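You operate a simulated robot arm through the tools that you are given. There is no shell and no other tool. Be economical: measure what you need, move in short steps, check, and stop when the job is done.

You run a simulated two-armed robot. Do the job below in one go: nothing can be reset, and whatever is moved stays where it is left.

TASK
Take the lid off the green tin on the top of the low table and lay it down there.

It is judged by the outcome, as a careful person would: the job done as asked, and still so three seconds after it is handed in. It fails if anything else is knocked over, pushed out of place, dropped, spilled or broken. Lids that push on must go on centred and level and be pressed home; caps that screw on are set level and turned clockwise until they are tight.

THE ROBOT
Two 6-joint arms with two-finger grippers on one trunk, on a base that drives. Base frame: it is fixed to the floor where the robot stands at the start and does not move with it; the origin is under the middle of the robot, x ahead of it, y to its left, z up; the surface under the hand at the start is at about z = 0.36. Units: m, degrees, N and s.
The left shoulder is at the start at [0.06, 0.143, 0.65], the right one opposite. With the tool pointing down near the work surface each hand reaches from about 0.24 to 0.7 m from the robot's upright axis, wherever it stands, measured 20 degrees to its own side. Payload 2.45 kg a hand.
The tool frame of a hand sits at the grasp point between the pads (the TCP): z along the fingers, y along the line on which they close. The tips reach 0.026 m beyond it. The gripper opens to 0.096 m. The gripper's body begins 0.069 m behind the TCP.
Orientation is that of the tool frame in the base frame, as [roll, pitch, yaw] about the fixed x, y, z axes, in that order (R = Rz(yaw) Ry(pitch) Rx(roll)). With the fingers straight down and closing along the base's y, the tool's x points along the base's -x, its y along +y and its z along -z.

THE INTERFACE
- The arms move only by the tool jog_arm. It takes "left_steps", "right_steps" or both (then of equal length, played together; a hand with none holds still); each is a list of rows, each a list of 7 numbers: the shift along the base's x, y, z in m, then the turn, a rotation vector about the base's x, y, z in degrees, then the finger opening in m, from 0 to 0.096. In form: [[x, y, z, rx, ry, rz, gripper], ...]. A call has 1 to 8 rows; each row shifts and turns the commanded pose from where the row before left it. A row lasts 0.2 s, in which the tool goes at most 0.05 m and 8.6 degrees; a call with a longer step from one row to the next is refused whole, and so is a gripper value outside its range. Where a pose cannot be reached the arm comes as near as it can. A force on the tool above 40 N (or 10 N above the force at the start of the call, whichever is more), or a blocked arm, ends the call early, and 0.2 s more pass. Each finger halts on what it meets, pressing with about 44 N; the grip force reading is that of the motor and also rises with nothing between the fingers. The clock runs only during rows and for 0.2 s after the last one: add rows that do not move to give the fingers time. The reply holds the time, the measured pose of the TCP, the force on the tool along the base axes, the opening and the grip force, in the units named above and with some noise, with the torque about the TCP (base axes, N m) and any sound that the robot's microphone picked up.
- Cameras (640 x 400 px; columns grow to the right, rows downward): "scene" is now at [0.1214, 0.0378, 1.2459]; the picture's right is [0.53, -0.85, -0.00], its down [-0.69, -0.43, -0.58] and it looks along [0.49, 0.30, -0.82] (base axes); focal length 261 px, centre (320, 200). "left" rides on the left gripper at [0.082, -0.003, -0.098] in its tool frame; the picture's right is [0.04, 1.00, 0.00], its down [-0.73, 0.03, -0.68] and it looks along [-0.68, 0.03, 0.73] (tool axes); focal length 256 px, centre (320, 200). "right" rides on the right gripper at [0.082, 0.003, -0.098] in its tool frame; the picture's right is [-0.04, 1.00, 0.00], its down [-0.73, -0.03, -0.68] and it looks along [-0.68, -0.03, 0.73] (tool axes); focal length 256 px, centre (320, 200). There is no depth. A picture from a camera that has moved, and an enlarged one, comes with that camera's place and axes in the base frame and with its lens.
- snapshot(camera): a new picture of that camera. No time passes.
- lift_body(by): slides the trunk up (or, below 0, down) by that many m; the arms and the scene camera ride with it, the base frame stays. It gives what a move gives, with no picture.
- base_move(legs): drives the robot by 1 to 6 legs, each [ahead, turn to the left] in m and degrees, along the robot's own axes; the way and the turn of a leg run together, so that a leg with both is an arc; at most 1.5 m and 180 degrees a leg. The arms and the cameras ride along, it lands a little off, and it stops where it bumps. It gives what a move gives.
- turn_head(pan, tilt): turns the head with the scene camera to pan (to the left, within 86 degrees either way) and tilt (down, from -29 to 69), counted from straight ahead of the robot. It gives what a move gives.
- zoom(camera, box): a new picture of the part [left, top, right, bottom] of that camera's present view, enlarged. No time passes.
- close_job(): hands the job in; it is judged then, once.

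Go step by step. Nothing tells you exact positions but the pictures and the camera data: compare them with the known pose of the tool, close in by small moves and look again before you grip or let go. The budget is 120 turns and 92 pictures, counting those below and the enlarged ones. Unless the task says otherwise, let go and move clear before handing in, and close with one line.

The tools are called after "Call:" by a JSON object that holds its "method" and its "body". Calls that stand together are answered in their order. jog_arm: Moves the arms, as the interface text tells. Its arguments: {"type":"object","properties":{"left_steps":{"type":"array","items":{"type":"array","items":{"type":"number"}}},"right_steps":{"type":"array","items":{"type":"array","items":{"type":"number"}}}},"required":[]} The other tools are called the same way: lift_body (by) slides the trunk up or down; base_move (legs) drives the base; turn_head (pan, tilt) turns the head that bears the scene camera; snapshot (camera) takes a picture; zoom (camera, box) takes an enlarged picture of a part of a camera's view; close_job () hands the job in.

At the start:

```text
time: 0.0
left_ee_pos: [0.3813, 0.4647, 0.6862]
left_orientation: [179.9, -0.1, -179.8]
left_ft_force: [-0.9, 0.1, 1.3]
left_wrist_torque: [0.0, 0.0, 0.01]
left_gripper_width: 0.0959
left_grasp_force: 0.0
right_ee_pos: [0.3707, 0.0192, 0.6686]
right_orientation: [180.0, -0.1, -180.0]
right_ft_force: [0.5, -0.3, 0.4]
right_wrist_torque: [0.02, 0.02, 0.01]
right_gripper_width: 0.0961
right_grasp_force: 0.1
trunk travel left (down, up): [-0.275, 0.315]
robot x, y, heading: [0.0021, 0.0019, -0.2]
head pan, tilt: [31.8, 54.8]
```

scene: 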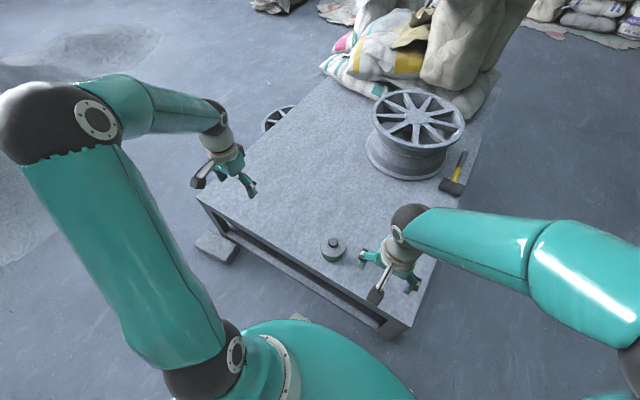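
right: 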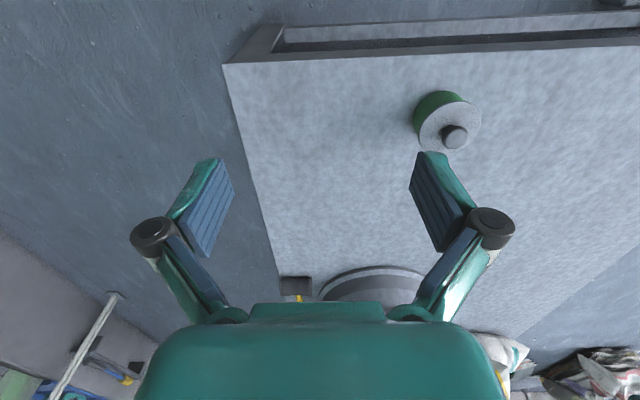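
left: 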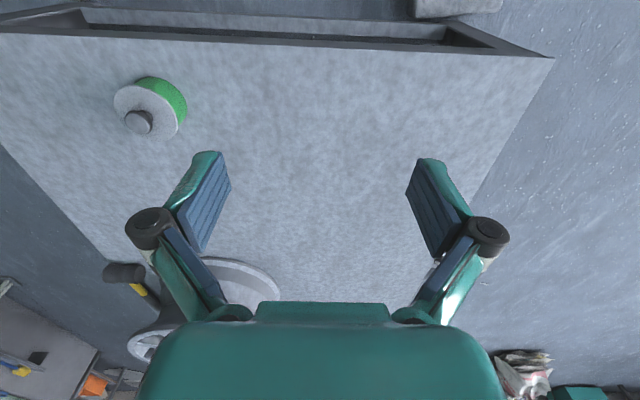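

The tin's knob shows in all three views. Triangulating puts the knob top at about (0.479, 0.207, 0.437), which suits the left hand. I'll look closer first.

Call:
{"method": "zoom", "body": {"camera": "scene", "box": [290, 220, 380, 276]}}

Call:
{"method": "zoom", "body": {"camera": "left", "box": [90, 60, 218, 140]}}

Call:
{"method": "zoom", "body": {"camera": "right", "box": [380, 75, 508, 155]}}

```text
7.11 times, centred on (335, 248) of scene
camera zoom: at [0.1214, 0.0378, 1.2459], right [0.53, -0.85, 0.0], down [-0.69, -0.43, -0.58], along [0.49, 0.3, -0.82], focal length 1855 px, centre (213, -141)
```

zoom: 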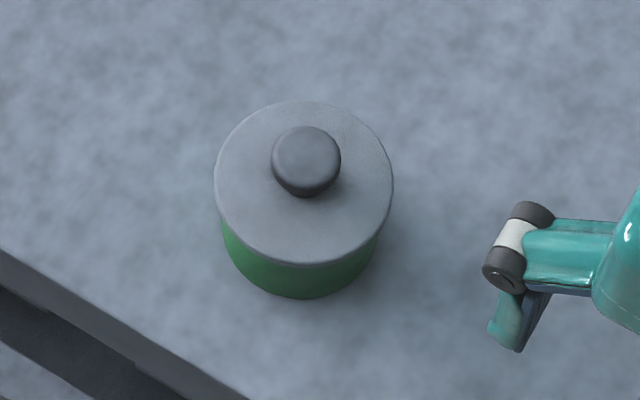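

```text
5.00 times, centred on (154, 100) of left
camera zoom: at [0.2997, 0.4622, 0.7851], right [-0.04, 1.0, 0.0], down [0.73, 0.03, 0.68], along [0.68, 0.03, -0.73], focal length 1280 px, centre (1150, 700)
```

zoom: 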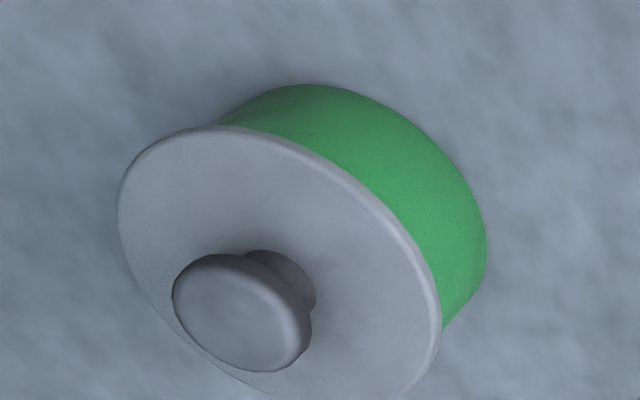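

```text
5.00 times, centred on (444, 115) of right
camera zoom: at [0.2899, 0.0217, 0.7662], right [0.04, 1.0, 0.0], down [0.73, -0.03, 0.68], along [0.68, -0.03, -0.74], focal length 1280 px, centre (-300, 625)
```

zoom: 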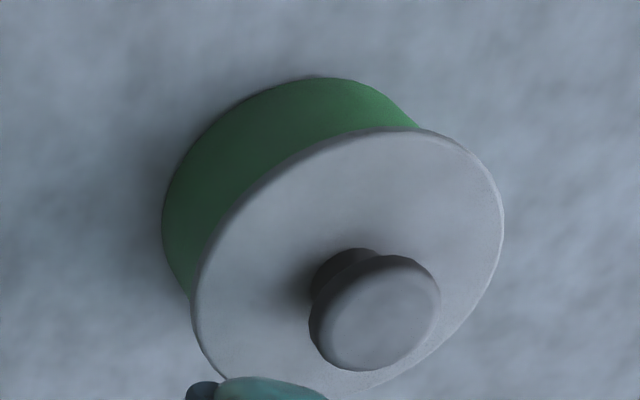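

The lid is about 86 mm across with a mushroom knob about 33 mm wide. I'll bring the left hand above it.

Call:
{"method": "jog_arm", "body": {"left_steps": [[0.014, -0.037, -0.022, 0, 0, 0, 0.09], [0.014, -0.037, -0.022, 0, 0, 0, 0.08], [0.014, -0.037, -0.022, 0, 0, 0, 0.07], [0.014, -0.037, -0.022, 0, 0, 0, 0.07], [0.014, -0.037, -0.022, 0, 0, 0, 0.07], [0.014, -0.037, -0.022, 0, 0, 0, 0.07], [0.014, -0.036, -0.022, 0, 0, 0, 0.07], [0, 0, 0, 0, 0, 0, 0.07]]}}

Call:
{"method": "snapshot", "body": {"camera": "left"}}

Call:
{"method": "snapshot", "body": {"camera": "right"}}

```text
time: 1.8
left_ee_pos: [0.4779, 0.2062, 0.5317]
left_orientation: [179.9, 0.0, -180.0]
left_ft_force: [-0.7, -0.9, 0.8]
left_wrist_torque: [0.01, 0.0, 0.07]
left_gripper_width: 0.0698
left_grasp_force: 0.1
right_ee_pos: [0.3703, 0.0188, 0.6682]
right_orientation: [179.9, -0.1, -180.0]
right_ft_force: [-0.2, -0.9, -0.6]
right_wrist_torque: [-0.03, 0.02, -0.02]
right_gripper_width: 0.0959
right_grasp_force: 0.0
trunk travel left (down, up): [-0.275, 0.315]
robot x, y, heading: [0.0018, -0.0025, -0.1]
head pan, tilt: [31.8, 54.8]
```

```text
85 pictures are left
camera left: at [0.3977, 0.2038, 0.6308], right [-0.04, 1.0, 0.0], down [0.73, 0.03, 0.68], along [0.68, 0.03, -0.73], focal length 256 px, centre (320, 200)
```

left: 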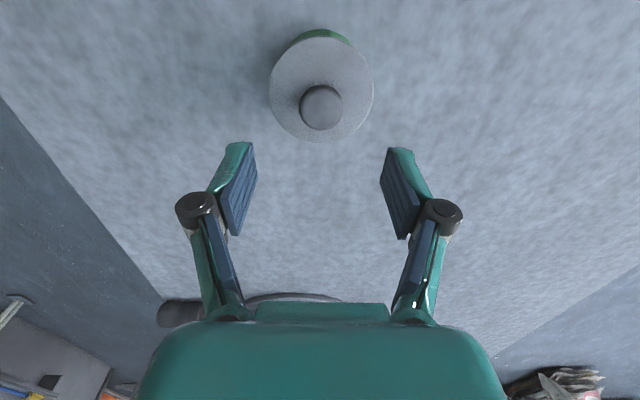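

```text
84 pictures are left
camera right: at [0.29, 0.0216, 0.7666], right [0.04, 1.0, 0.0], down [0.73, -0.03, 0.68], along [0.68, -0.03, -0.74], focal length 256 px, centre (320, 200)
```

right: 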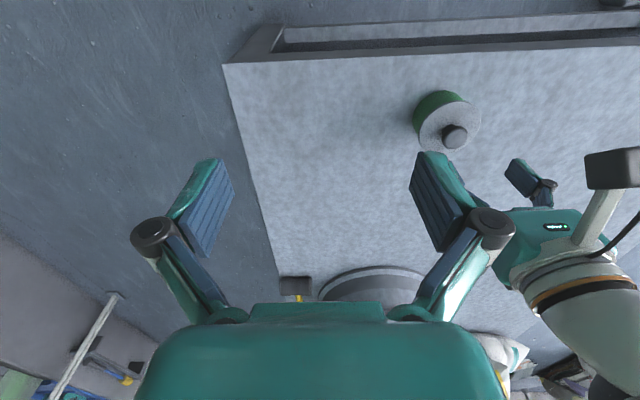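

The knob is at (0.481, 0.208) and the lid plane at z≈0.413. I'll make a small correction and go down in stages with the fingers straddling the knob.

Call:
{"method": "jog_arm", "body": {"left_steps": [[0.003, 0.002, -0.02, 0, 0, 0, 0.07], [0, 0, -0.02, 0, 0, 0, 0.07], [0, 0, -0.02, 0, 0, 0, 0.07], [0, 0, 0, 0, 0, 0, 0.07]]}}

Call:
{"method": "snapshot", "body": {"camera": "left"}}

Call:
{"method": "zoom", "body": {"camera": "scene", "box": [280, 200, 400, 275]}}

```text
time: 2.8
left_ee_pos: [0.482, 0.2105, 0.4732]
left_orientation: [179.9, 0.1, -179.8]
left_ft_force: [0.1, -0.2, -0.4]
left_wrist_torque: [0.03, 0.02, 0.03]
left_gripper_width: 0.07
left_grasp_force: 0.0
right_ee_pos: [0.3693, 0.0186, 0.6693]
right_orientation: [180.0, -0.2, -179.8]
right_ft_force: [-0.2, 0.8, -0.3]
right_wrist_torque: [0.02, -0.05, -0.02]
right_gripper_width: 0.0961
right_grasp_force: 0.0
trunk travel left (down, up): [-0.275, 0.315]
robot x, y, heading: [0.0009, 0.0026, -0.0]
head pan, tilt: [31.8, 54.8]
```

```text
83 pictures are left
camera left: at [0.4009, 0.2065, 0.5715], right [-0.04, 1.0, 0.0], down [0.73, 0.03, 0.68], along [0.68, 0.03, -0.73], focal length 256 px, centre (320, 200)
```

left: 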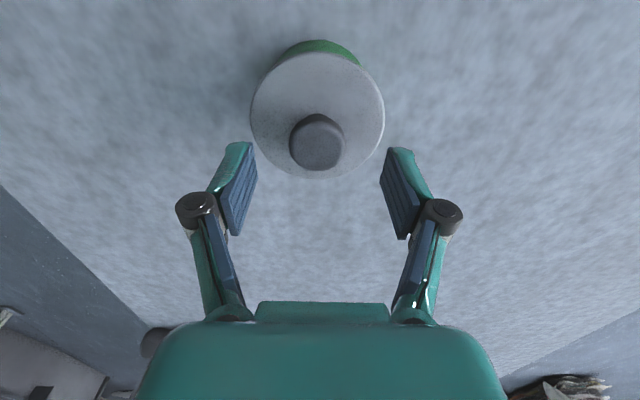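

```text
5.33 times, centred on (340, 238) of scene
camera zoom: at [0.1217, 0.0378, 1.2459], right [0.53, -0.85, 0.0], down [-0.69, -0.43, -0.58], along [0.49, 0.3, -0.82], focal length 1392 px, centre (213, 0)
```

zoom: 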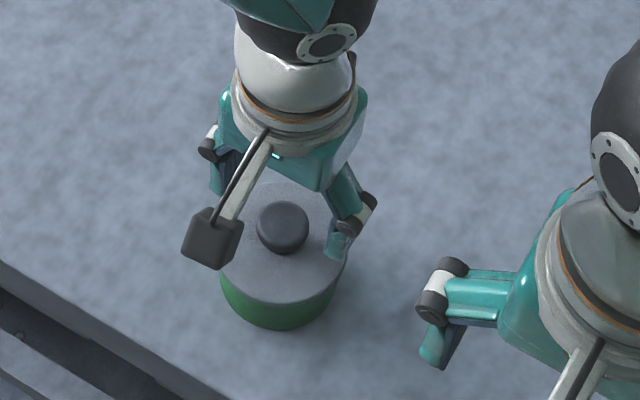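

Nearly centred; the knob is about 2–3 mm toward −x and −y. I'll nudge the hand and lower it to straddle the knob.

Call:
{"method": "jog_arm", "body": {"left_steps": [[-0.003, -0.0015, -0.01, 0, 0, 0, 0.07], [0, 0, -0.01, 0, 0, 0, 0.07], [0, 0, -0.009, 0, 0, 0, 0.07], [0, 0, 0, 0, 0, 0, 0.07]]}}

Call:
{"method": "snapshot", "body": {"camera": "left"}}

Call:
{"method": "zoom", "body": {"camera": "scene", "box": [280, 200, 400, 275]}}

```text
time: 3.8
left_ee_pos: [0.4794, 0.2084, 0.4433]
left_orientation: [179.9, 0.1, -179.8]
left_ft_force: [-1.5, 0.3, 0.5]
left_wrist_torque: [0.03, -0.04, -0.02]
left_gripper_width: 0.0697
left_grasp_force: 0.0
right_ee_pos: [0.3703, 0.0186, 0.6685]
right_orientation: [-179.9, -0.2, -179.9]
right_ft_force: [1.0, -0.4, -0.2]
right_wrist_torque: [-0.03, 0.0, -0.03]
right_gripper_width: 0.0963
right_grasp_force: 0.1
trunk travel left (down, up): [-0.275, 0.315]
robot x, y, heading: [0.0023, -0.0021, 0.2]
head pan, tilt: [31.8, 54.8]
```

```text
81 pictures are left
camera left: at [0.3977, 0.2052, 0.5423], right [-0.04, 1.0, 0.0], down [0.73, 0.03, 0.68], along [0.68, 0.03, -0.73], focal length 256 px, centre (320, 200)
```

left: 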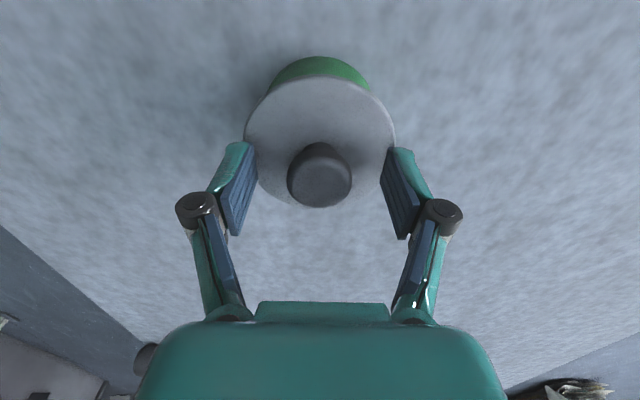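

```text
5.33 times, centred on (340, 238) of scene
camera zoom: at [0.1217, 0.0377, 1.2459], right [0.53, -0.85, 0.0], down [-0.69, -0.43, -0.58], along [0.49, 0.3, -0.82], focal length 1392 px, centre (213, 0)
```

zoom: 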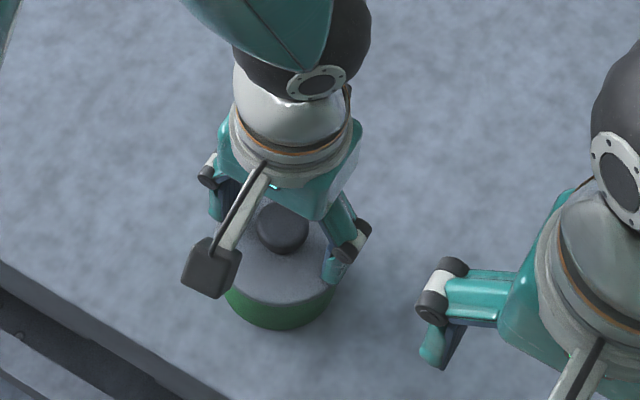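

The fingers straddle the knob and it's centred within 1–2 mm. I'll close the gripper.

Call:
{"method": "jog_arm", "body": {"left_steps": [[-0.001, 0, 0, 0, 0, 0, 0.05], [0, 0, 0, 0, 0, 0, 0.04], [0, 0, 0, 0, 0, 0, 0.03], [0, 0, 0, 0, 0, 0, 0.02], [0, 0, 0, 0, 0, 0, 0.02]]}}

Call:
{"method": "snapshot", "body": {"camera": "left"}}

```text
time: 5.0
left_ee_pos: [0.4772, 0.2077, 0.4437]
left_orientation: [179.9, 0.1, -179.9]
left_ft_force: [-0.9, 0.8, 0.1]
left_wrist_torque: [-0.03, -0.05, 0.04]
left_gripper_width: 0.0313
left_grasp_force: 44.2
right_ee_pos: [0.3706, 0.0188, 0.6693]
right_orientation: [-179.9, -0.1, -179.9]
right_ft_force: [0.5, -0.1, 0.5]
right_wrist_torque: [0.07, -0.03, 0.0]
right_gripper_width: 0.0958
right_grasp_force: 0.1
trunk travel left (down, up): [-0.275, 0.315]
robot x, y, heading: [-0.0007, -0.0017, -0.0]
head pan, tilt: [31.8, 54.8]
```

```text
79 pictures are left
camera left: at [0.3966, 0.205, 0.5426], right [-0.04, 1.0, 0.0], down [0.73, 0.03, 0.68], along [0.68, 0.03, -0.73], focal length 256 px, centre (320, 200)
```

left: 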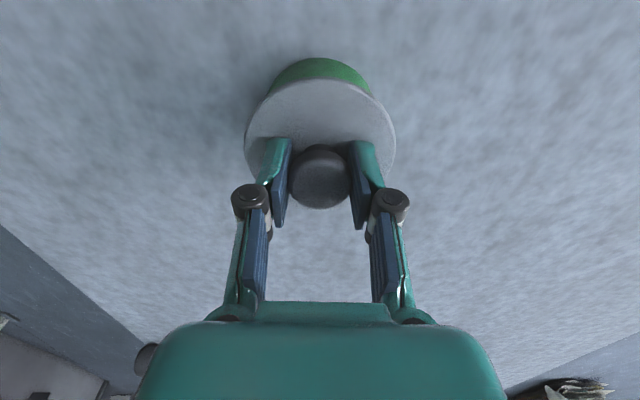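

The knob is held at 31 mm with a firm grip. Next is a very small lift, watching the force, to learn whether the lid is loose, pressed on or screwed.

Call:
{"method": "jog_arm", "body": {"left_steps": [[0, 0, 0.002, 0, 0, 0, 0.02], [0, 0, 0.002, 0, 0, 0, 0.02], [0, 0, 0, 0, 0, 0, 0.02]]}}

Call:
{"method": "snapshot", "body": {"camera": "left"}}

```text
time: 5.8
left_ee_pos: [0.4775, 0.2072, 0.4478]
left_orientation: [179.9, 0.1, -179.9]
left_ft_force: [0.6, 0.3, -1.6]
left_wrist_torque: [0.0, 0.0, 0.02]
left_gripper_width: 0.0311
left_grasp_force: 43.9
right_ee_pos: [0.3703, 0.0181, 0.6684]
right_orientation: [180.0, -0.1, -179.9]
right_ft_force: [0.6, -0.4, 0.2]
right_wrist_torque: [0.01, -0.01, -0.02]
right_gripper_width: 0.0958
right_grasp_force: 0.2
trunk travel left (down, up): [-0.275, 0.315]
robot x, y, heading: [-0.0006, 0.0019, -0.3]
head pan, tilt: [31.8, 54.8]
```

```text
78 pictures are left
camera left: at [0.3966, 0.2046, 0.5465], right [-0.04, 1.0, 0.0], down [0.73, 0.03, 0.68], along [0.68, 0.03, -0.73], focal length 256 px, centre (320, 200)
```

left: 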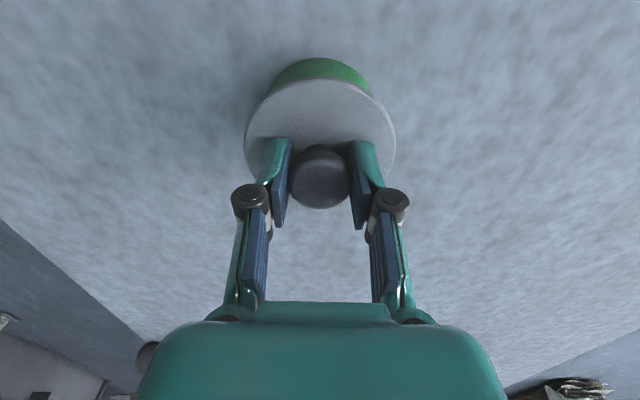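

There's little load, so either the lid is loose or the tin is rising with it. I'll lift a bit more and check from the other cameras.

Call:
{"method": "jog_arm", "body": {"left_steps": [[0, 0, 0.004, 0, 0, 0, 0.02], [0, 0, 0.004, 0, 0, 0, 0.02], [0, 0, 0.004, 0, 0, 0, 0.02], [0, 0, 0, 0, 0, 0, 0.02]]}}

Call:
{"method": "zoom", "body": {"camera": "right", "box": [380, 75, 508, 155]}}

Call:
{"method": "zoom", "body": {"camera": "scene", "box": [280, 200, 400, 275]}}

```text
time: 6.8
left_ee_pos: [0.4769, 0.2066, 0.4599]
left_orientation: [179.9, 0.1, -179.9]
left_ft_force: [0.1, -0.5, 1.0]
left_wrist_torque: [0.0, 0.01, 0.01]
left_gripper_width: 0.0325
left_grasp_force: 13.9
right_ee_pos: [0.37, 0.019, 0.6688]
right_orientation: [-180.0, -0.2, -179.9]
right_ft_force: [-0.6, -0.1, 0.4]
right_wrist_torque: [0.01, 0.0, 0.04]
right_gripper_width: 0.0961
right_grasp_force: 0.0
trunk travel left (down, up): [-0.275, 0.315]
robot x, y, heading: [-0.0011, -0.0, 0.1]
head pan, tilt: [31.8, 54.8]
```

```text
5.00 times, centred on (444, 115) of right
camera zoom: at [0.29, 0.0217, 0.7666], right [0.04, 1.0, 0.0], down [0.73, -0.03, 0.68], along [0.68, -0.03, -0.74], focal length 1280 px, centre (-300, 625)
```

zoom: 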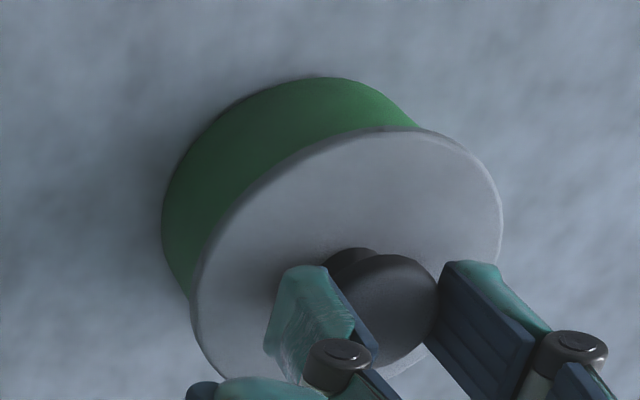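

```text
5.33 times, centred on (340, 238) of scene
camera zoom: at [0.1216, 0.0377, 1.2459], right [0.53, -0.85, 0.0], down [-0.69, -0.43, -0.58], along [0.49, 0.3, -0.82], focal length 1392 px, centre (213, 0)
```

zoom: 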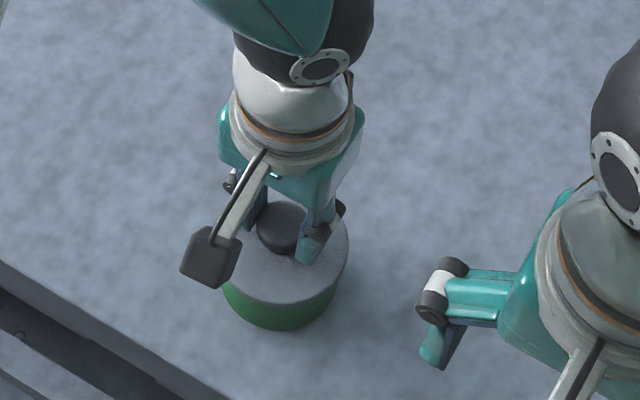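

The fingers slid up the knob and the lid did not move, so it is seated firmly or screwed on. I'll open, go lower so the pads sit fully on the knob, and re-grip.

Call:
{"method": "jog_arm", "body": {"left_steps": [[0, 0, 0, 0, 0, 0, 0.05], [0, 0, 0, 0, 0, 0, 0.05], [0, 0, -0.01, 0, 0, 0, 0.05], [0, 0, -0.009, 0, 0, 0, 0.05], [0, 0, 0, 0, 0, 0, 0.05]]}}

Call:
{"method": "zoom", "body": {"camera": "left", "box": [220, 40, 420, 240]}}

Call:
{"method": "zoom", "body": {"camera": "right", "box": [380, 75, 508, 155]}}

```text
time: 8.0
left_ee_pos: [0.4775, 0.2077, 0.4419]
left_orientation: [179.9, 0.1, -179.8]
left_ft_force: [-1.0, -0.8, 6.6]
left_wrist_torque: [0.01, 0.03, -0.03]
left_gripper_width: 0.0506
left_grasp_force: 0.3
right_ee_pos: [0.3702, 0.0183, 0.6694]
right_orientation: [180.0, -0.1, -179.8]
right_ft_force: [-0.4, -0.2, -0.4]
right_wrist_torque: [0.02, -0.02, 0.02]
right_gripper_width: 0.0959
right_grasp_force: 0.1
trunk travel left (down, up): [-0.275, 0.315]
robot x, y, heading: [0.0022, 0.0053, 0.1]
head pan, tilt: [31.8, 54.8]
```

```text
2.00 times, centred on (320, 140) of left
camera zoom: at [0.3964, 0.2044, 0.5401], right [-0.04, 1.0, 0.0], down [0.73, 0.03, 0.68], along [0.68, 0.03, -0.73], focal length 512 px, centre (320, 320)
```

zoom: 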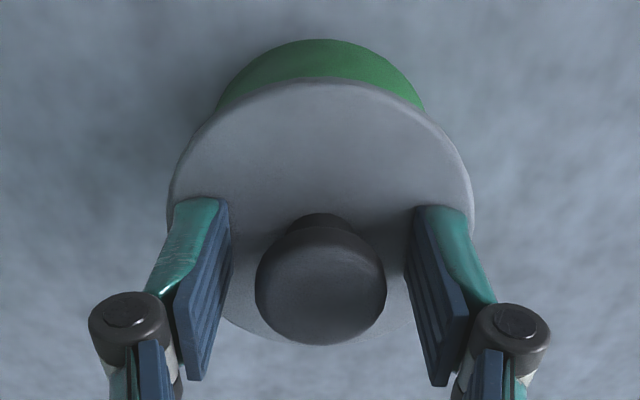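

```text
5.00 times, centred on (444, 115) of right
camera zoom: at [0.2897, 0.0216, 0.7668], right [0.04, 1.0, 0.0], down [0.73, -0.03, 0.68], along [0.68, -0.03, -0.73], focal length 1280 px, centre (-300, 625)
```

zoom: 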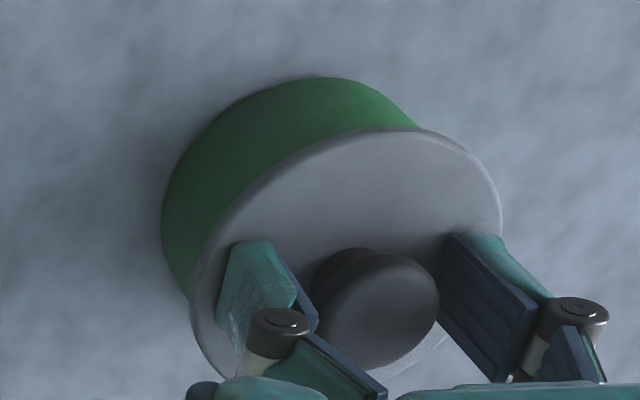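

The fingertips are just touching the lid (6.6 N). I'll back off 1 mm, grip fully, then test with a 2 mm pull.

Call:
{"method": "jog_arm", "body": {"left_steps": [[0, 0, 0.001, 0, 0, 0, 0.04], [0, 0, 0, 0, 0, 0, 0.02], [0, 0, 0, 0, 0, 0, 0.0], [0, 0, 0, 0, 0, 0, 0.0]]}}

Call:
{"method": "jog_arm", "body": {"left_steps": [[0, 0, 0.002, 0, 0, 0, 0]]}}

Call:
{"method": "zoom", "body": {"camera": "right", "box": [380, 75, 508, 155]}}

```text
time: 9.0
left_ee_pos: [0.4777, 0.2078, 0.4428]
left_orientation: [179.8, 0.3, -179.9]
left_ft_force: [3.0, 4.8, 17.1]
left_wrist_torque: [0.13, -0.13, 0.11]
left_gripper_width: 0.0307
left_grasp_force: 44.3
right_ee_pos: [0.3695, 0.0188, 0.6696]
right_orientation: [179.8, 0.1, -179.8]
right_ft_force: [-0.5, -0.6, -0.1]
right_wrist_torque: [-0.01, 0.0, 0.0]
right_gripper_width: 0.096
right_grasp_force: 0.0
trunk travel left (down, up): [-0.275, 0.315]
robot x, y, heading: [-0.0026, -0.0002, -0.0]
head pan, tilt: [31.8, 54.8]
```

```text
time: 9.4
left_ee_pos: [0.4774, 0.2077, 0.4433]
left_orientation: [179.9, 0.0, -179.9]
left_ft_force: [2.5, 0.5, 5.3]
left_wrist_torque: [0.0, -0.4, 0.05]
left_gripper_width: 0.0311
left_grasp_force: 44.2
right_ee_pos: [0.3706, 0.019, 0.6677]
right_orientation: [-180.0, -0.2, -180.0]
right_ft_force: [-0.4, -0.2, 0.1]
right_wrist_torque: [0.01, 0.0, -0.01]
right_gripper_width: 0.096
right_grasp_force: 0.0
trunk travel left (down, up): [-0.275, 0.315]
robot x, y, heading: [-0.0014, 0.0029, 0.2]
head pan, tilt: [31.8, 54.8]
```

```text
5.00 times, centred on (444, 115) of right
camera zoom: at [0.2898, 0.0216, 0.7664], right [0.04, 1.0, 0.0], down [0.73, -0.03, 0.68], along [0.68, -0.03, -0.74], focal length 1280 px, centre (-300, 625)
```

zoom: 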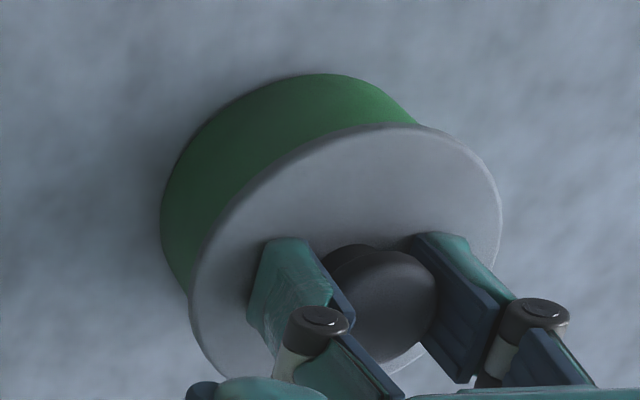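

The whole tin seems to shift very slightly with the pull. I'll lift another 3 mm and check whether the tin comes up with the lid.

Call:
{"method": "jog_arm", "body": {"left_steps": [[0, 0, 0.003, 0, 0, 0, 0]]}}

Call:
{"method": "zoom", "body": {"camera": "right", "box": [380, 75, 508, 155]}}

```text
time: 9.8
left_ee_pos: [0.4763, 0.2064, 0.4469]
left_orientation: [180.0, 0.0, -179.9]
left_ft_force: [0.2, -0.1, -1.2]
left_wrist_torque: [0.0, -0.01, -0.04]
left_gripper_width: 0.0307
left_grasp_force: 44.3
right_ee_pos: [0.3706, 0.0192, 0.6677]
right_orientation: [179.9, 0.0, -179.9]
right_ft_force: [-0.2, 0.7, -0.2]
right_wrist_torque: [-0.02, 0.01, 0.02]
right_gripper_width: 0.0958
right_grasp_force: 0.0
trunk travel left (down, up): [-0.275, 0.315]
robot x, y, heading: [0.0051, 0.0, -0.1]
head pan, tilt: [31.8, 54.8]
```

```text
5.00 times, centred on (444, 115) of right
camera zoom: at [0.29, 0.0217, 0.7664], right [0.04, 1.0, 0.0], down [0.73, -0.03, 0.68], along [0.68, -0.03, -0.74], focal length 1280 px, centre (-300, 625)
```

zoom: 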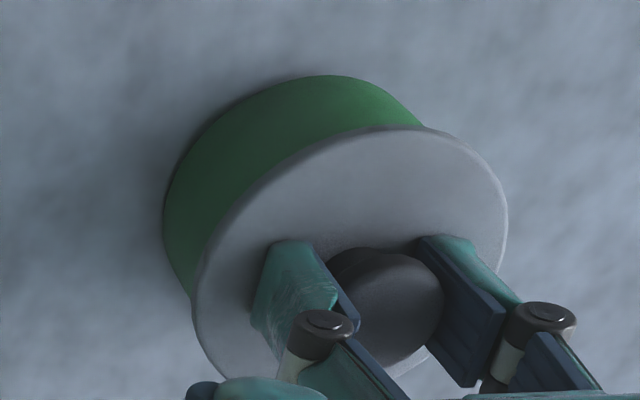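

The tin hangs on the lid, so the lid is a tight fit and the body must be held with the right hand. I'll set the tin back down, release, back the left hand off and turn it to make room.

Call:
{"method": "jog_arm", "body": {"left_steps": [[0, 0, -0.002, 0, 0, 0, 0], [0, 0, -0.0015, 0, 0, 0, 0], [0, 0, 0, 0, 0, 0, 0]]}}

Call:
{"method": "zoom", "body": {"camera": "right", "box": [380, 75, 508, 155]}}

```text
time: 10.6
left_ee_pos: [0.4774, 0.2082, 0.443]
left_orientation: [180.0, 0.2, -179.9]
left_ft_force: [-0.9, -1.0, 2.8]
left_wrist_torque: [-0.08, 0.03, 0.02]
left_gripper_width: 0.0305
left_grasp_force: 43.7
right_ee_pos: [0.3703, 0.0189, 0.67]
right_orientation: [-180.0, 0.0, -179.9]
right_ft_force: [-0.1, 1.0, -0.3]
right_wrist_torque: [-0.01, 0.0, 0.02]
right_gripper_width: 0.0959
right_grasp_force: 0.1
trunk travel left (down, up): [-0.275, 0.315]
robot x, y, heading: [-0.0013, -0.0032, -0.1]
head pan, tilt: [31.8, 54.8]
```

```text
5.00 times, centred on (444, 115) of right
camera zoom: at [0.2899, 0.0216, 0.7667], right [0.04, 1.0, 0.0], down [0.73, -0.03, 0.68], along [0.68, -0.03, -0.74], focal length 1280 px, centre (-300, 625)
```

zoom: 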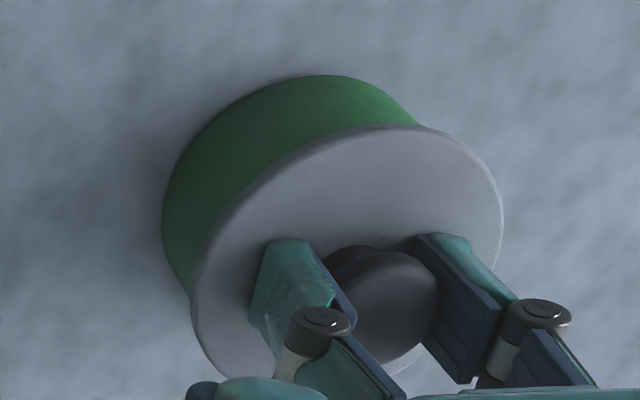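

The tin rests on the table again. I'll release, rise, and start turning the left wrist clockwise.

Call:
{"method": "jog_arm", "body": {"left_steps": [[0, 0, 0, 0, 0, 0, 0.06], [0, 0, 0, 0, 0, 0, 0.06], [0, 0, 0.03, 0, 0, 0, 0.06], [0, 0, 0.04, 0, 0, 0, 0.06], [0, 0, 0.04, 0, 0, -8, 0.06], [0, 0, 0.03, 0, 0, -8, 0.06], [0, 0, 0, 0, 0, -8, 0.06], [0, 0, 0, 0, 0, -8, 0.06]]}}

Call:
{"method": "jog_arm", "body": {"left_steps": [[0, 0, 0, 0, 0, -8.4, 0.06], [0, 0, 0, 0, 0, -8.4, 0.06], [0, 0, 0, 0, 0, -8.3, 0.06], [0, 0, 0, 0, 0, -8.3, 0.06], [0, 0, 0, 0, 0, -8.3, 0.06], [0, 0, 0, 0, 0, -8.3, 0.06], [0, 0, 0, 0, 0, -8, 0.06], [0, 0, 0, 0, 0, 0, 0.06]]}}

Call:
{"method": "snapshot", "body": {"camera": "scene"}}

Call:
{"method": "snapshot", "body": {"camera": "left"}}

Call:
{"method": "zoom", "body": {"camera": "right", "box": [380, 75, 508, 155]}}

```text
time: 12.4
left_ee_pos: [0.478, 0.2076, 0.5828]
left_orientation: [179.8, 0.1, 148.0]
left_ft_force: [0.2, -0.1, 0.2]
left_wrist_torque: [-0.01, 0.0, 0.0]
left_gripper_width: 0.0598
left_grasp_force: 0.0
right_ee_pos: [0.3702, 0.0194, 0.6687]
right_orientation: [180.0, -0.1, -179.9]
right_ft_force: [0.2, -0.2, -0.1]
right_wrist_torque: [0.02, -0.03, 0.0]
right_gripper_width: 0.096
right_grasp_force: 0.0
trunk travel left (down, up): [-0.275, 0.315]
robot x, y, heading: [-0.0023, -0.0032, -0.0]
head pan, tilt: [31.8, 54.8]
```

```text
time: 14.2
left_ee_pos: [0.4783, 0.2076, 0.5834]
left_orientation: [179.9, 0.2, 90.0]
left_ft_force: [-0.3, 0.2, -0.5]
left_wrist_torque: [-0.02, -0.01, -0.04]
left_gripper_width: 0.0599
left_grasp_force: 0.1
right_ee_pos: [0.37, 0.019, 0.6694]
right_orientation: [180.0, -0.1, -179.8]
right_ft_force: [0.1, -0.4, -0.2]
right_wrist_torque: [0.0, -0.03, 0.01]
right_gripper_width: 0.096
right_grasp_force: 0.1
trunk travel left (down, up): [-0.275, 0.315]
robot x, y, heading: [0.0004, -0.0009, -0.0]
head pan, tilt: [31.8, 54.8]
```

```text
70 pictures are left
camera scene: at [0.1216, 0.0377, 1.2459], right [0.53, -0.85, 0.0], down [-0.69, -0.43, -0.58], along [0.49, 0.3, -0.82], focal length 261 px, centre (320, 200)
```

scene: 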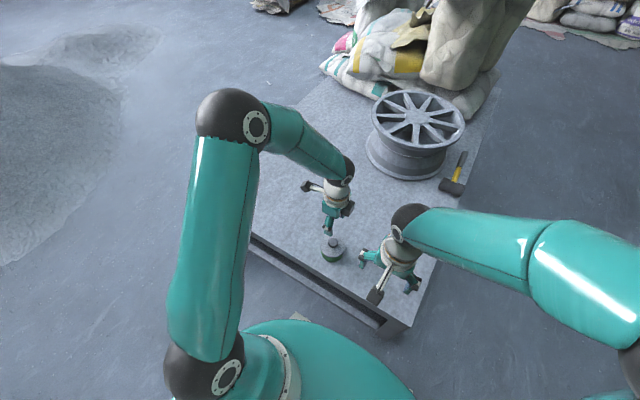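

```text
69 pictures are left
camera left: at [0.4749, 0.2903, 0.682], right [1.0, 0.04, 0.0], down [0.03, -0.73, 0.68], along [0.03, -0.68, -0.73], focal length 256 px, centre (320, 200)
```

left: 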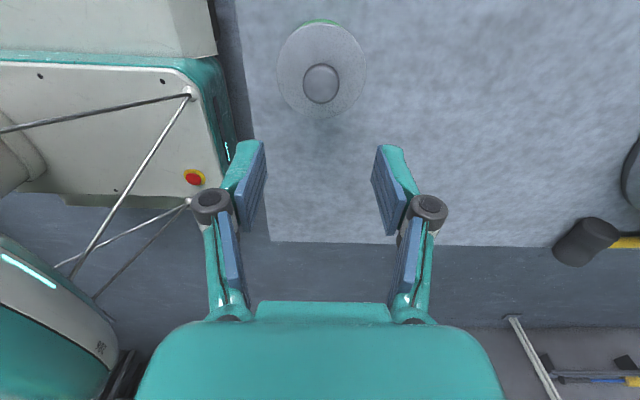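

```text
5.00 times, centred on (444, 115) of right
camera zoom: at [0.29, 0.0217, 0.7666], right [0.04, 1.0, 0.0], down [0.73, -0.03, 0.68], along [0.68, -0.03, -0.74], focal length 1280 px, centre (-300, 625)
```

zoom: 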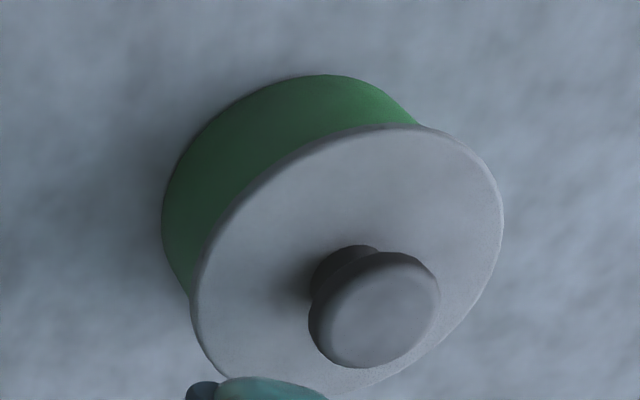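

The tin spans z≈0.36–0.41 with a body radius of about 40 mm. I'll hold the body from the −y side with the right hand nearly horizontal, camera up. First I move the hand over and turn it 90° clockwise, then pitch it up.

Call:
{"method": "jog_arm", "body": {"right_steps": [[0.013, -0.008, -0.008, 0, 0, -8.5, 0.096], [0.013, -0.008, -0.008, 0, 0, -8.5, 0.096], [0.013, -0.008, -0.008, 0, 0, -8.5, 0.096], [0.013, -0.008, -0.008, 0, 0, -8.5, 0.096], [0.013, -0.008, -0.008, 0, 0, -8.5, 0.096], [0.013, -0.008, -0.008, 0, 0, -8.5, 0.096], [0.013, -0.008, -0.008, 0, 0, -8.5, 0.096], [0.013, -0.008, -0.008, 0, 0, -8.5, 0.096]]}}

Call:
{"method": "jog_arm", "body": {"right_steps": [[0, 0, 0, 0, 0, -8.5, 0.096], [0, 0, 0, 0, 0, -8.5, 0.096], [0, 0, 0, 0, 0, -5, 0.096], [0, 0, -0.01, 8.4, 0, 0, 0.096], [0, 0, -0.01, 8.4, 0, 0, 0.096], [0, 0, -0.01, 8.4, 0, 0, 0.096], [0, 0, -0.01, 8.4, 0, 0, 0.096], [0, 0, 0, 0, 0, 0, 0.096]]}}

Call:
{"method": "snapshot", "body": {"camera": "scene"}}

Call:
{"method": "snapshot", "body": {"camera": "right"}}

```text
time: 16.0
left_ee_pos: [0.4775, 0.2084, 0.5835]
left_orientation: [179.9, 0.0, 90.1]
left_ft_force: [-0.1, -1.1, -0.7]
left_wrist_torque: [-0.01, 0.0, 0.0]
left_gripper_width: 0.06
left_grasp_force: 0.0
right_ee_pos: [0.4748, -0.0451, 0.6046]
right_orientation: [180.0, -0.2, 111.9]
right_ft_force: [0.5, 0.3, 0.0]
right_wrist_torque: [0.0, -0.01, -0.03]
right_gripper_width: 0.0959
right_grasp_force: 0.0
trunk travel left (down, up): [-0.275, 0.315]
robot x, y, heading: [0.0021, 0.0007, -0.1]
head pan, tilt: [31.8, 54.8]
```

```text
time: 17.8
left_ee_pos: [0.4762, 0.207, 0.583]
left_orientation: [179.9, 0.1, 90.1]
left_ft_force: [-0.3, 0.5, -0.6]
left_wrist_torque: [0.0, -0.01, 0.02]
left_gripper_width: 0.06
left_grasp_force: 0.0
right_ee_pos: [0.4749, -0.0454, 0.5648]
right_orientation: [180.0, -33.7, 90.0]
right_ft_force: [0.5, -0.4, -0.2]
right_wrist_torque: [-0.01, 0.02, 0.05]
right_gripper_width: 0.096
right_grasp_force: 0.0
trunk travel left (down, up): [-0.275, 0.315]
robot x, y, heading: [-0.0043, 0.002, -0.1]
head pan, tilt: [31.8, 54.8]
```

```text
67 pictures are left
camera scene: at [0.1218, 0.0375, 1.2459], right [0.53, -0.85, 0.0], down [-0.69, -0.43, -0.58], along [0.49, 0.3, -0.82], focal length 261 px, centre (320, 200)
```

scene: 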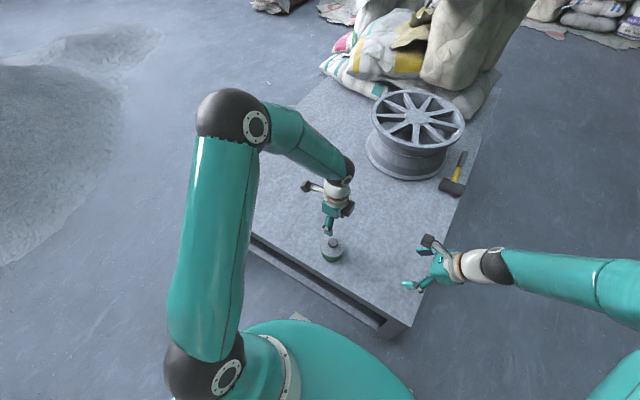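

```text
66 pictures are left
camera right: at [0.4788, -0.0324, 0.6913], right [1.0, -0.03, -0.02], down [-0.03, -0.99, 0.16], along [-0.03, -0.16, -0.99], focal length 256 px, centre (320, 200)
```

right: 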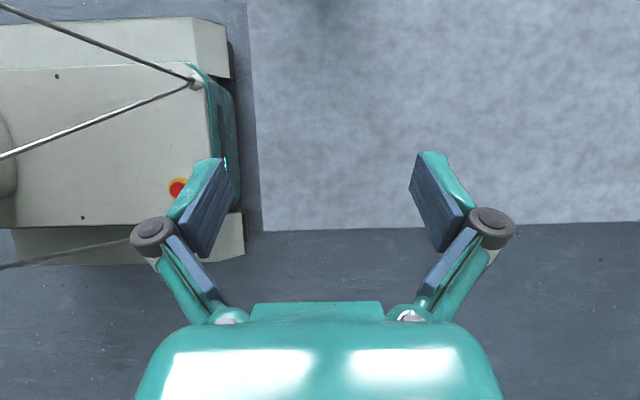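

That works cleanly. I'll keep tilting to about 75° while coming lower.

Call:
{"method": "jog_arm", "body": {"right_steps": [[0, 0.01, -0.02, 8.3, 0, 0, 0.096], [0, 0.01, -0.02, 8.3, 0, 0, 0.096], [0, 0.01, -0.02, 8.3, 0, 0, 0.096], [0, 0.01, -0.02, 8.3, 0, 0, 0.096], [0, 0.01, -0.02, 8.2, 0, 0, 0.096], [0, 0.01, -0.02, 0, 0, 0, 0.096], [0, 0, 0, 0, 0, 0, 0.096]]}}

Call:
{"method": "snapshot", "body": {"camera": "scene"}}

Call:
{"method": "snapshot", "body": {"camera": "right"}}

Call:
{"method": "snapshot", "body": {"camera": "left"}}

```text
time: 19.4
left_ee_pos: [0.4765, 0.2089, 0.5836]
left_orientation: [180.0, 0.1, 90.1]
left_ft_force: [-0.5, -0.5, 0.2]
left_wrist_torque: [-0.01, -0.02, -0.02]
left_gripper_width: 0.0599
left_grasp_force: 0.0
right_ee_pos: [0.4737, 0.0148, 0.4447]
right_orientation: [179.8, -75.1, 90.2]
right_ft_force: [0.1, -0.1, -0.3]
right_wrist_torque: [0.03, 0.0, 0.01]
right_gripper_width: 0.0962
right_grasp_force: 0.0
trunk travel left (down, up): [-0.275, 0.315]
robot x, y, heading: [-0.0001, 0.0024, 0.1]
head pan, tilt: [31.8, 54.8]
```

```text
65 pictures are left
camera scene: at [0.1218, 0.0377, 1.2459], right [0.53, -0.85, 0.0], down [-0.69, -0.43, -0.58], along [0.49, 0.3, -0.82], focal length 261 px, centre (320, 200)
```

scene: 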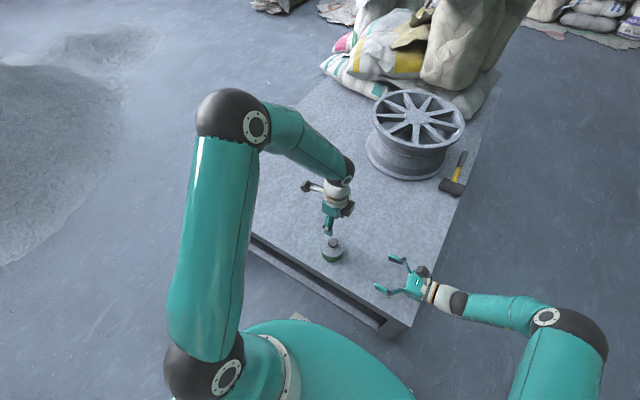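

```text
64 pictures are left
camera right: at [0.4781, -0.0598, 0.5484], right [1.0, -0.01, -0.04], down [-0.03, -0.84, -0.53], along [-0.03, 0.54, -0.84], focal length 256 px, centre (320, 200)
```

right: 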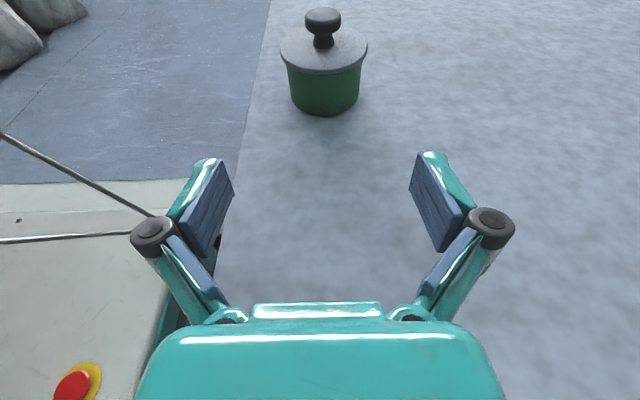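

```text
63 pictures are left
camera left: at [0.4749, 0.2902, 0.6819], right [1.0, 0.04, 0.0], down [0.03, -0.73, 0.68], along [0.03, -0.68, -0.73], focal length 256 px, centre (320, 200)
```

left: 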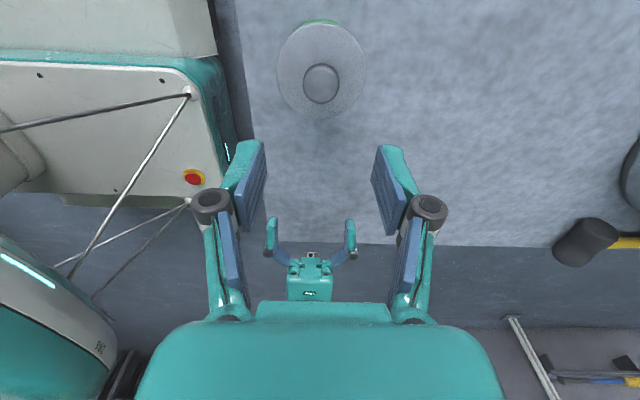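

I now have a clean side view of the tin, so I'll enlarge it to measure the body and lid.

Call:
{"method": "zoom", "body": {"camera": "right", "box": [264, 0, 392, 125]}}

```text
3.20 times, centred on (328, 62) of right
camera zoom: at [0.4781, -0.0598, 0.5484], right [1.0, -0.01, -0.04], down [-0.03, -0.84, -0.53], along [-0.03, 0.54, -0.84], focal length 819 px, centre (294, 640)
```

zoom: 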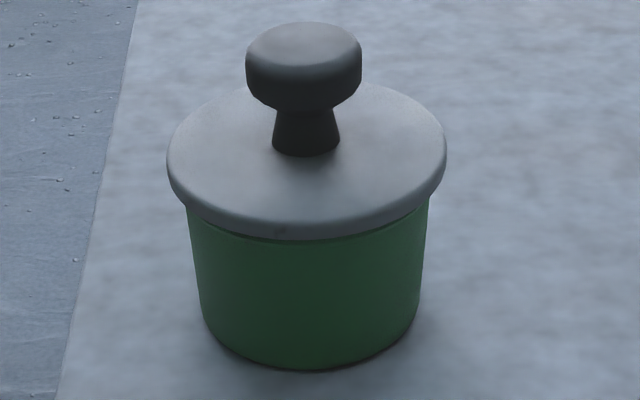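

The tin axis is at x≈0.478 with a body radius of about 37–38 mm. I'll lower the right hand to body height, short of the tin.

Call:
{"method": "jog_arm", "body": {"right_steps": [[0.003, 0.012, -0.012, 0, 0, 0, 0.096], [0, 0.012, -0.012, 0, 0, 0, 0.096], [0, 0.012, -0.012, 0, 0, 0, 0.096], [0, 0.012, -0.012, 0, 0, 0, 0.096], [0, 0.012, -0.012, 0, 0, 0, 0.096], [0, 0, 0, 0, 0, 0, 0.096]]}}

Call:
{"method": "snapshot", "body": {"camera": "right"}}

Call:
{"method": "zoom", "body": {"camera": "left", "box": [220, 0, 440, 260]}}

Call:
{"method": "zoom", "body": {"camera": "scene", "box": [290, 200, 450, 300]}}

```text
time: 20.8
left_ee_pos: [0.4771, 0.2075, 0.5835]
left_orientation: [180.0, 0.1, 90.2]
left_ft_force: [0.3, 0.6, 0.3]
left_wrist_torque: [0.03, 0.0, 0.03]
left_gripper_width: 0.0602
left_grasp_force: 0.1
right_ee_pos: [0.4768, 0.0744, 0.3851]
right_orientation: [179.9, -74.9, 90.1]
right_ft_force: [-0.5, 0.1, 0.0]
right_wrist_torque: [0.0, -0.02, -0.01]
right_gripper_width: 0.096
right_grasp_force: 0.0
trunk travel left (down, up): [-0.275, 0.315]
robot x, y, heading: [0.0004, -0.0016, 0.1]
head pan, tilt: [31.8, 54.8]
```

```text
61 pictures are left
camera right: at [0.4815, 0.0, 0.4884], right [1.0, -0.01, -0.04], down [-0.03, -0.85, -0.53], along [-0.03, 0.53, -0.84], focal length 256 px, centre (320, 200)
```

right: 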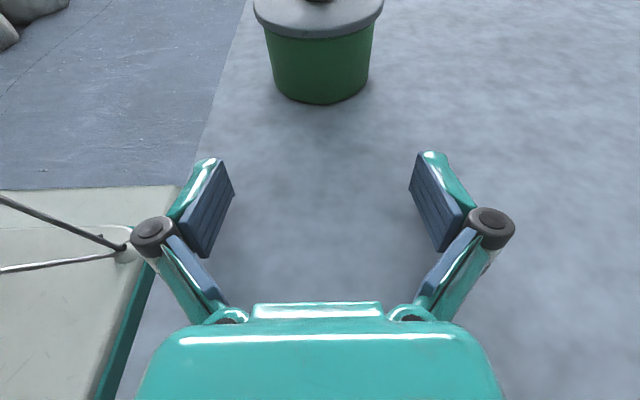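

```text
1.54 times, centred on (330, 130) of left
camera zoom: at [0.4749, 0.2902, 0.6818], right [1.0, 0.04, 0.0], down [0.03, -0.73, 0.68], along [0.03, -0.68, -0.73], focal length 394 px, centre (305, 308)
```

zoom: 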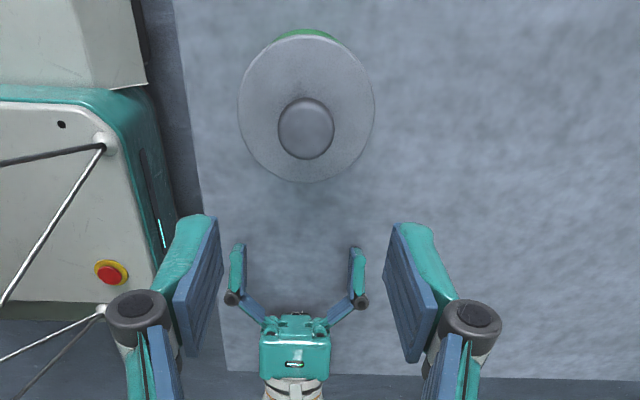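

```text
4.00 times, centred on (370, 250) of scene
camera zoom: at [0.1218, 0.0377, 1.2458], right [0.53, -0.85, 0.0], down [-0.7, -0.43, -0.58], along [0.49, 0.3, -0.82], focal length 1044 px, centre (120, 0)
```

zoom: 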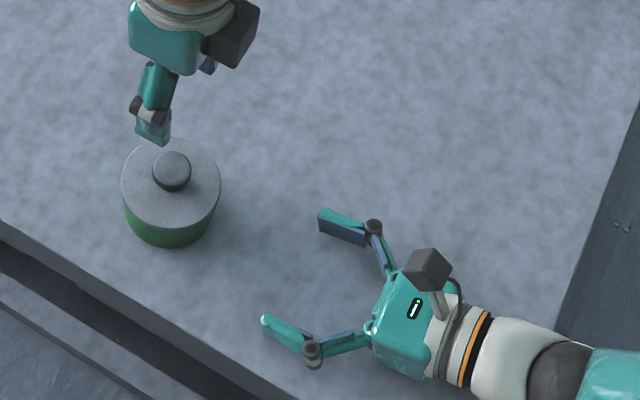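

The hand is aligned within 2 mm. I'll advance with the fingers open to either side of the body, stopping partway to check.

Call:
{"method": "jog_arm", "body": {"right_steps": [[0.0015, 0.02, 0, 0, 0, 0, 0.096], [0, 0.02, 0, 0, 0, 0, 0.096], [0, 0.02, 0, 0, 0, 0, 0.096], [0, 0.015, 0, 0, 0, 0, 0.096], [0, 0, 0, 0, 0, 0, 0.096]]}}

Call:
{"method": "snapshot", "body": {"camera": "right"}}

Call:
{"method": "zoom", "body": {"camera": "left", "box": [220, 0, 440, 260]}}

```text
time: 22.0
left_ee_pos: [0.4771, 0.2064, 0.584]
left_orientation: [179.8, 0.0, 90.0]
left_ft_force: [1.3, 0.5, 0.3]
left_wrist_torque: [0.03, 0.0, 0.0]
left_gripper_width: 0.0599
left_grasp_force: 0.0
right_ee_pos: [0.4788, 0.1491, 0.3849]
right_orientation: [179.7, -75.0, 90.1]
right_ft_force: [-1.2, -0.9, 2.2]
right_wrist_torque: [-0.2, 0.08, -0.04]
right_gripper_width: 0.0961
right_grasp_force: 0.0
trunk travel left (down, up): [-0.275, 0.315]
robot x, y, heading: [-0.002, 0.0013, 0.0]
head pan, tilt: [31.8, 54.8]
```

```text
58 pictures are left
camera right: at [0.4827, 0.0754, 0.4884], right [1.0, -0.01, -0.04], down [-0.03, -0.85, -0.53], along [-0.03, 0.53, -0.84], focal length 256 px, centre (320, 200)
```

right: 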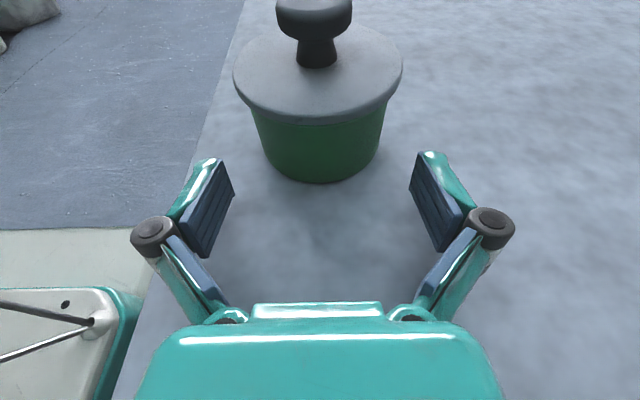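

```text
1.54 times, centred on (330, 130) of left
camera zoom: at [0.4748, 0.2902, 0.682], right [1.0, 0.04, 0.0], down [0.03, -0.73, 0.68], along [0.03, -0.68, -0.73], focal length 394 px, centre (305, 308)
```

zoom: 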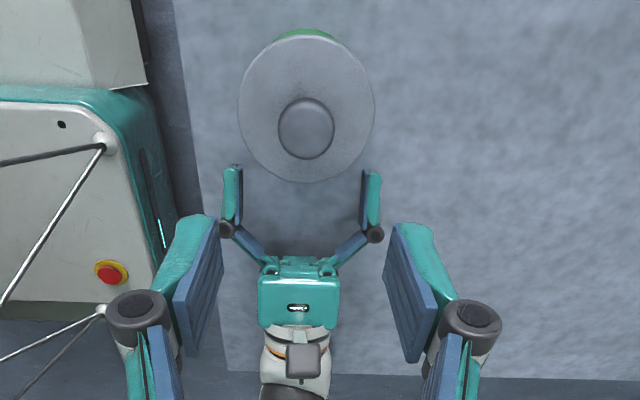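

It's centred, with a hint of table contact (2 N). I'll raise 3 mm and advance the rest of the way in two steps.

Call:
{"method": "jog_arm", "body": {"right_steps": [[0, 0, 0.003, 0, 0, 0, 0.096], [0, 0.015, 0, 0, 0, 0, 0.096], [0, 0.015, 0, 0, 0, 0, 0.096], [0, 0, 0, 0, 0, 0, 0.096]]}}

Call:
{"method": "snapshot", "body": {"camera": "right"}}

Call:
{"method": "zoom", "body": {"camera": "left", "box": [220, 0, 440, 260]}}

```text
time: 23.0
left_ee_pos: [0.4774, 0.208, 0.583]
left_orientation: [179.9, 0.1, 90.1]
left_ft_force: [0.4, 0.2, -0.2]
left_wrist_torque: [0.03, 0.0, 0.0]
left_gripper_width: 0.0601
left_grasp_force: 0.2
right_ee_pos: [0.4782, 0.1803, 0.3885]
right_orientation: [179.8, -75.0, 90.2]
right_ft_force: [-0.4, -0.3, -1.2]
right_wrist_torque: [0.01, 0.0, 0.01]
right_gripper_width: 0.096
right_grasp_force: 0.1
trunk travel left (down, up): [-0.275, 0.315]
robot x, y, heading: [-0.0007, -0.0017, -0.1]
head pan, tilt: [31.8, 54.8]
```

```text
56 pictures are left
camera right: at [0.4824, 0.1061, 0.4914], right [1.0, -0.01, -0.04], down [-0.03, -0.85, -0.53], along [-0.03, 0.53, -0.84], focal length 256 px, centre (320, 200)
```

right: 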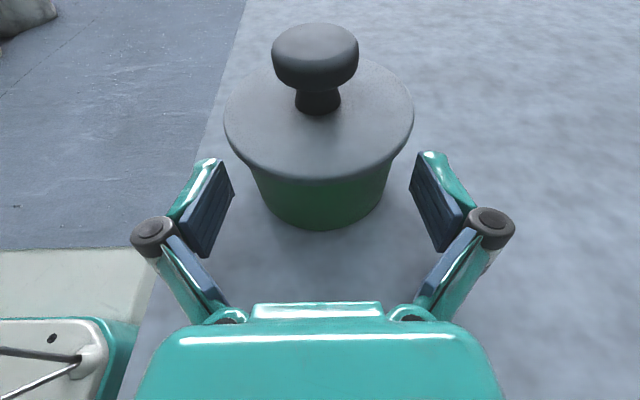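

```text
1.54 times, centred on (330, 130) of left
camera zoom: at [0.4749, 0.2903, 0.6819], right [1.0, 0.04, 0.0], down [0.03, -0.73, 0.68], along [0.03, -0.68, -0.73], focal length 394 px, centre (305, 308)
```

zoom: 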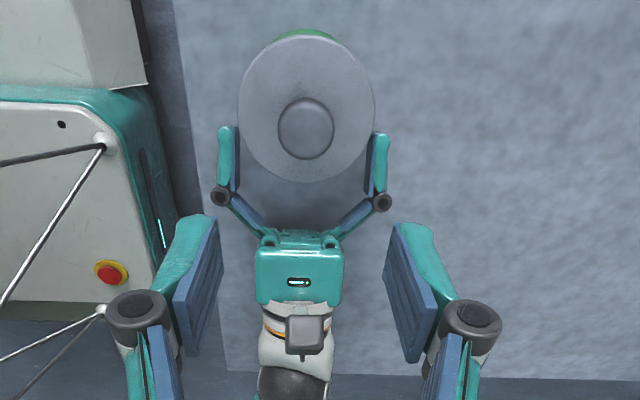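

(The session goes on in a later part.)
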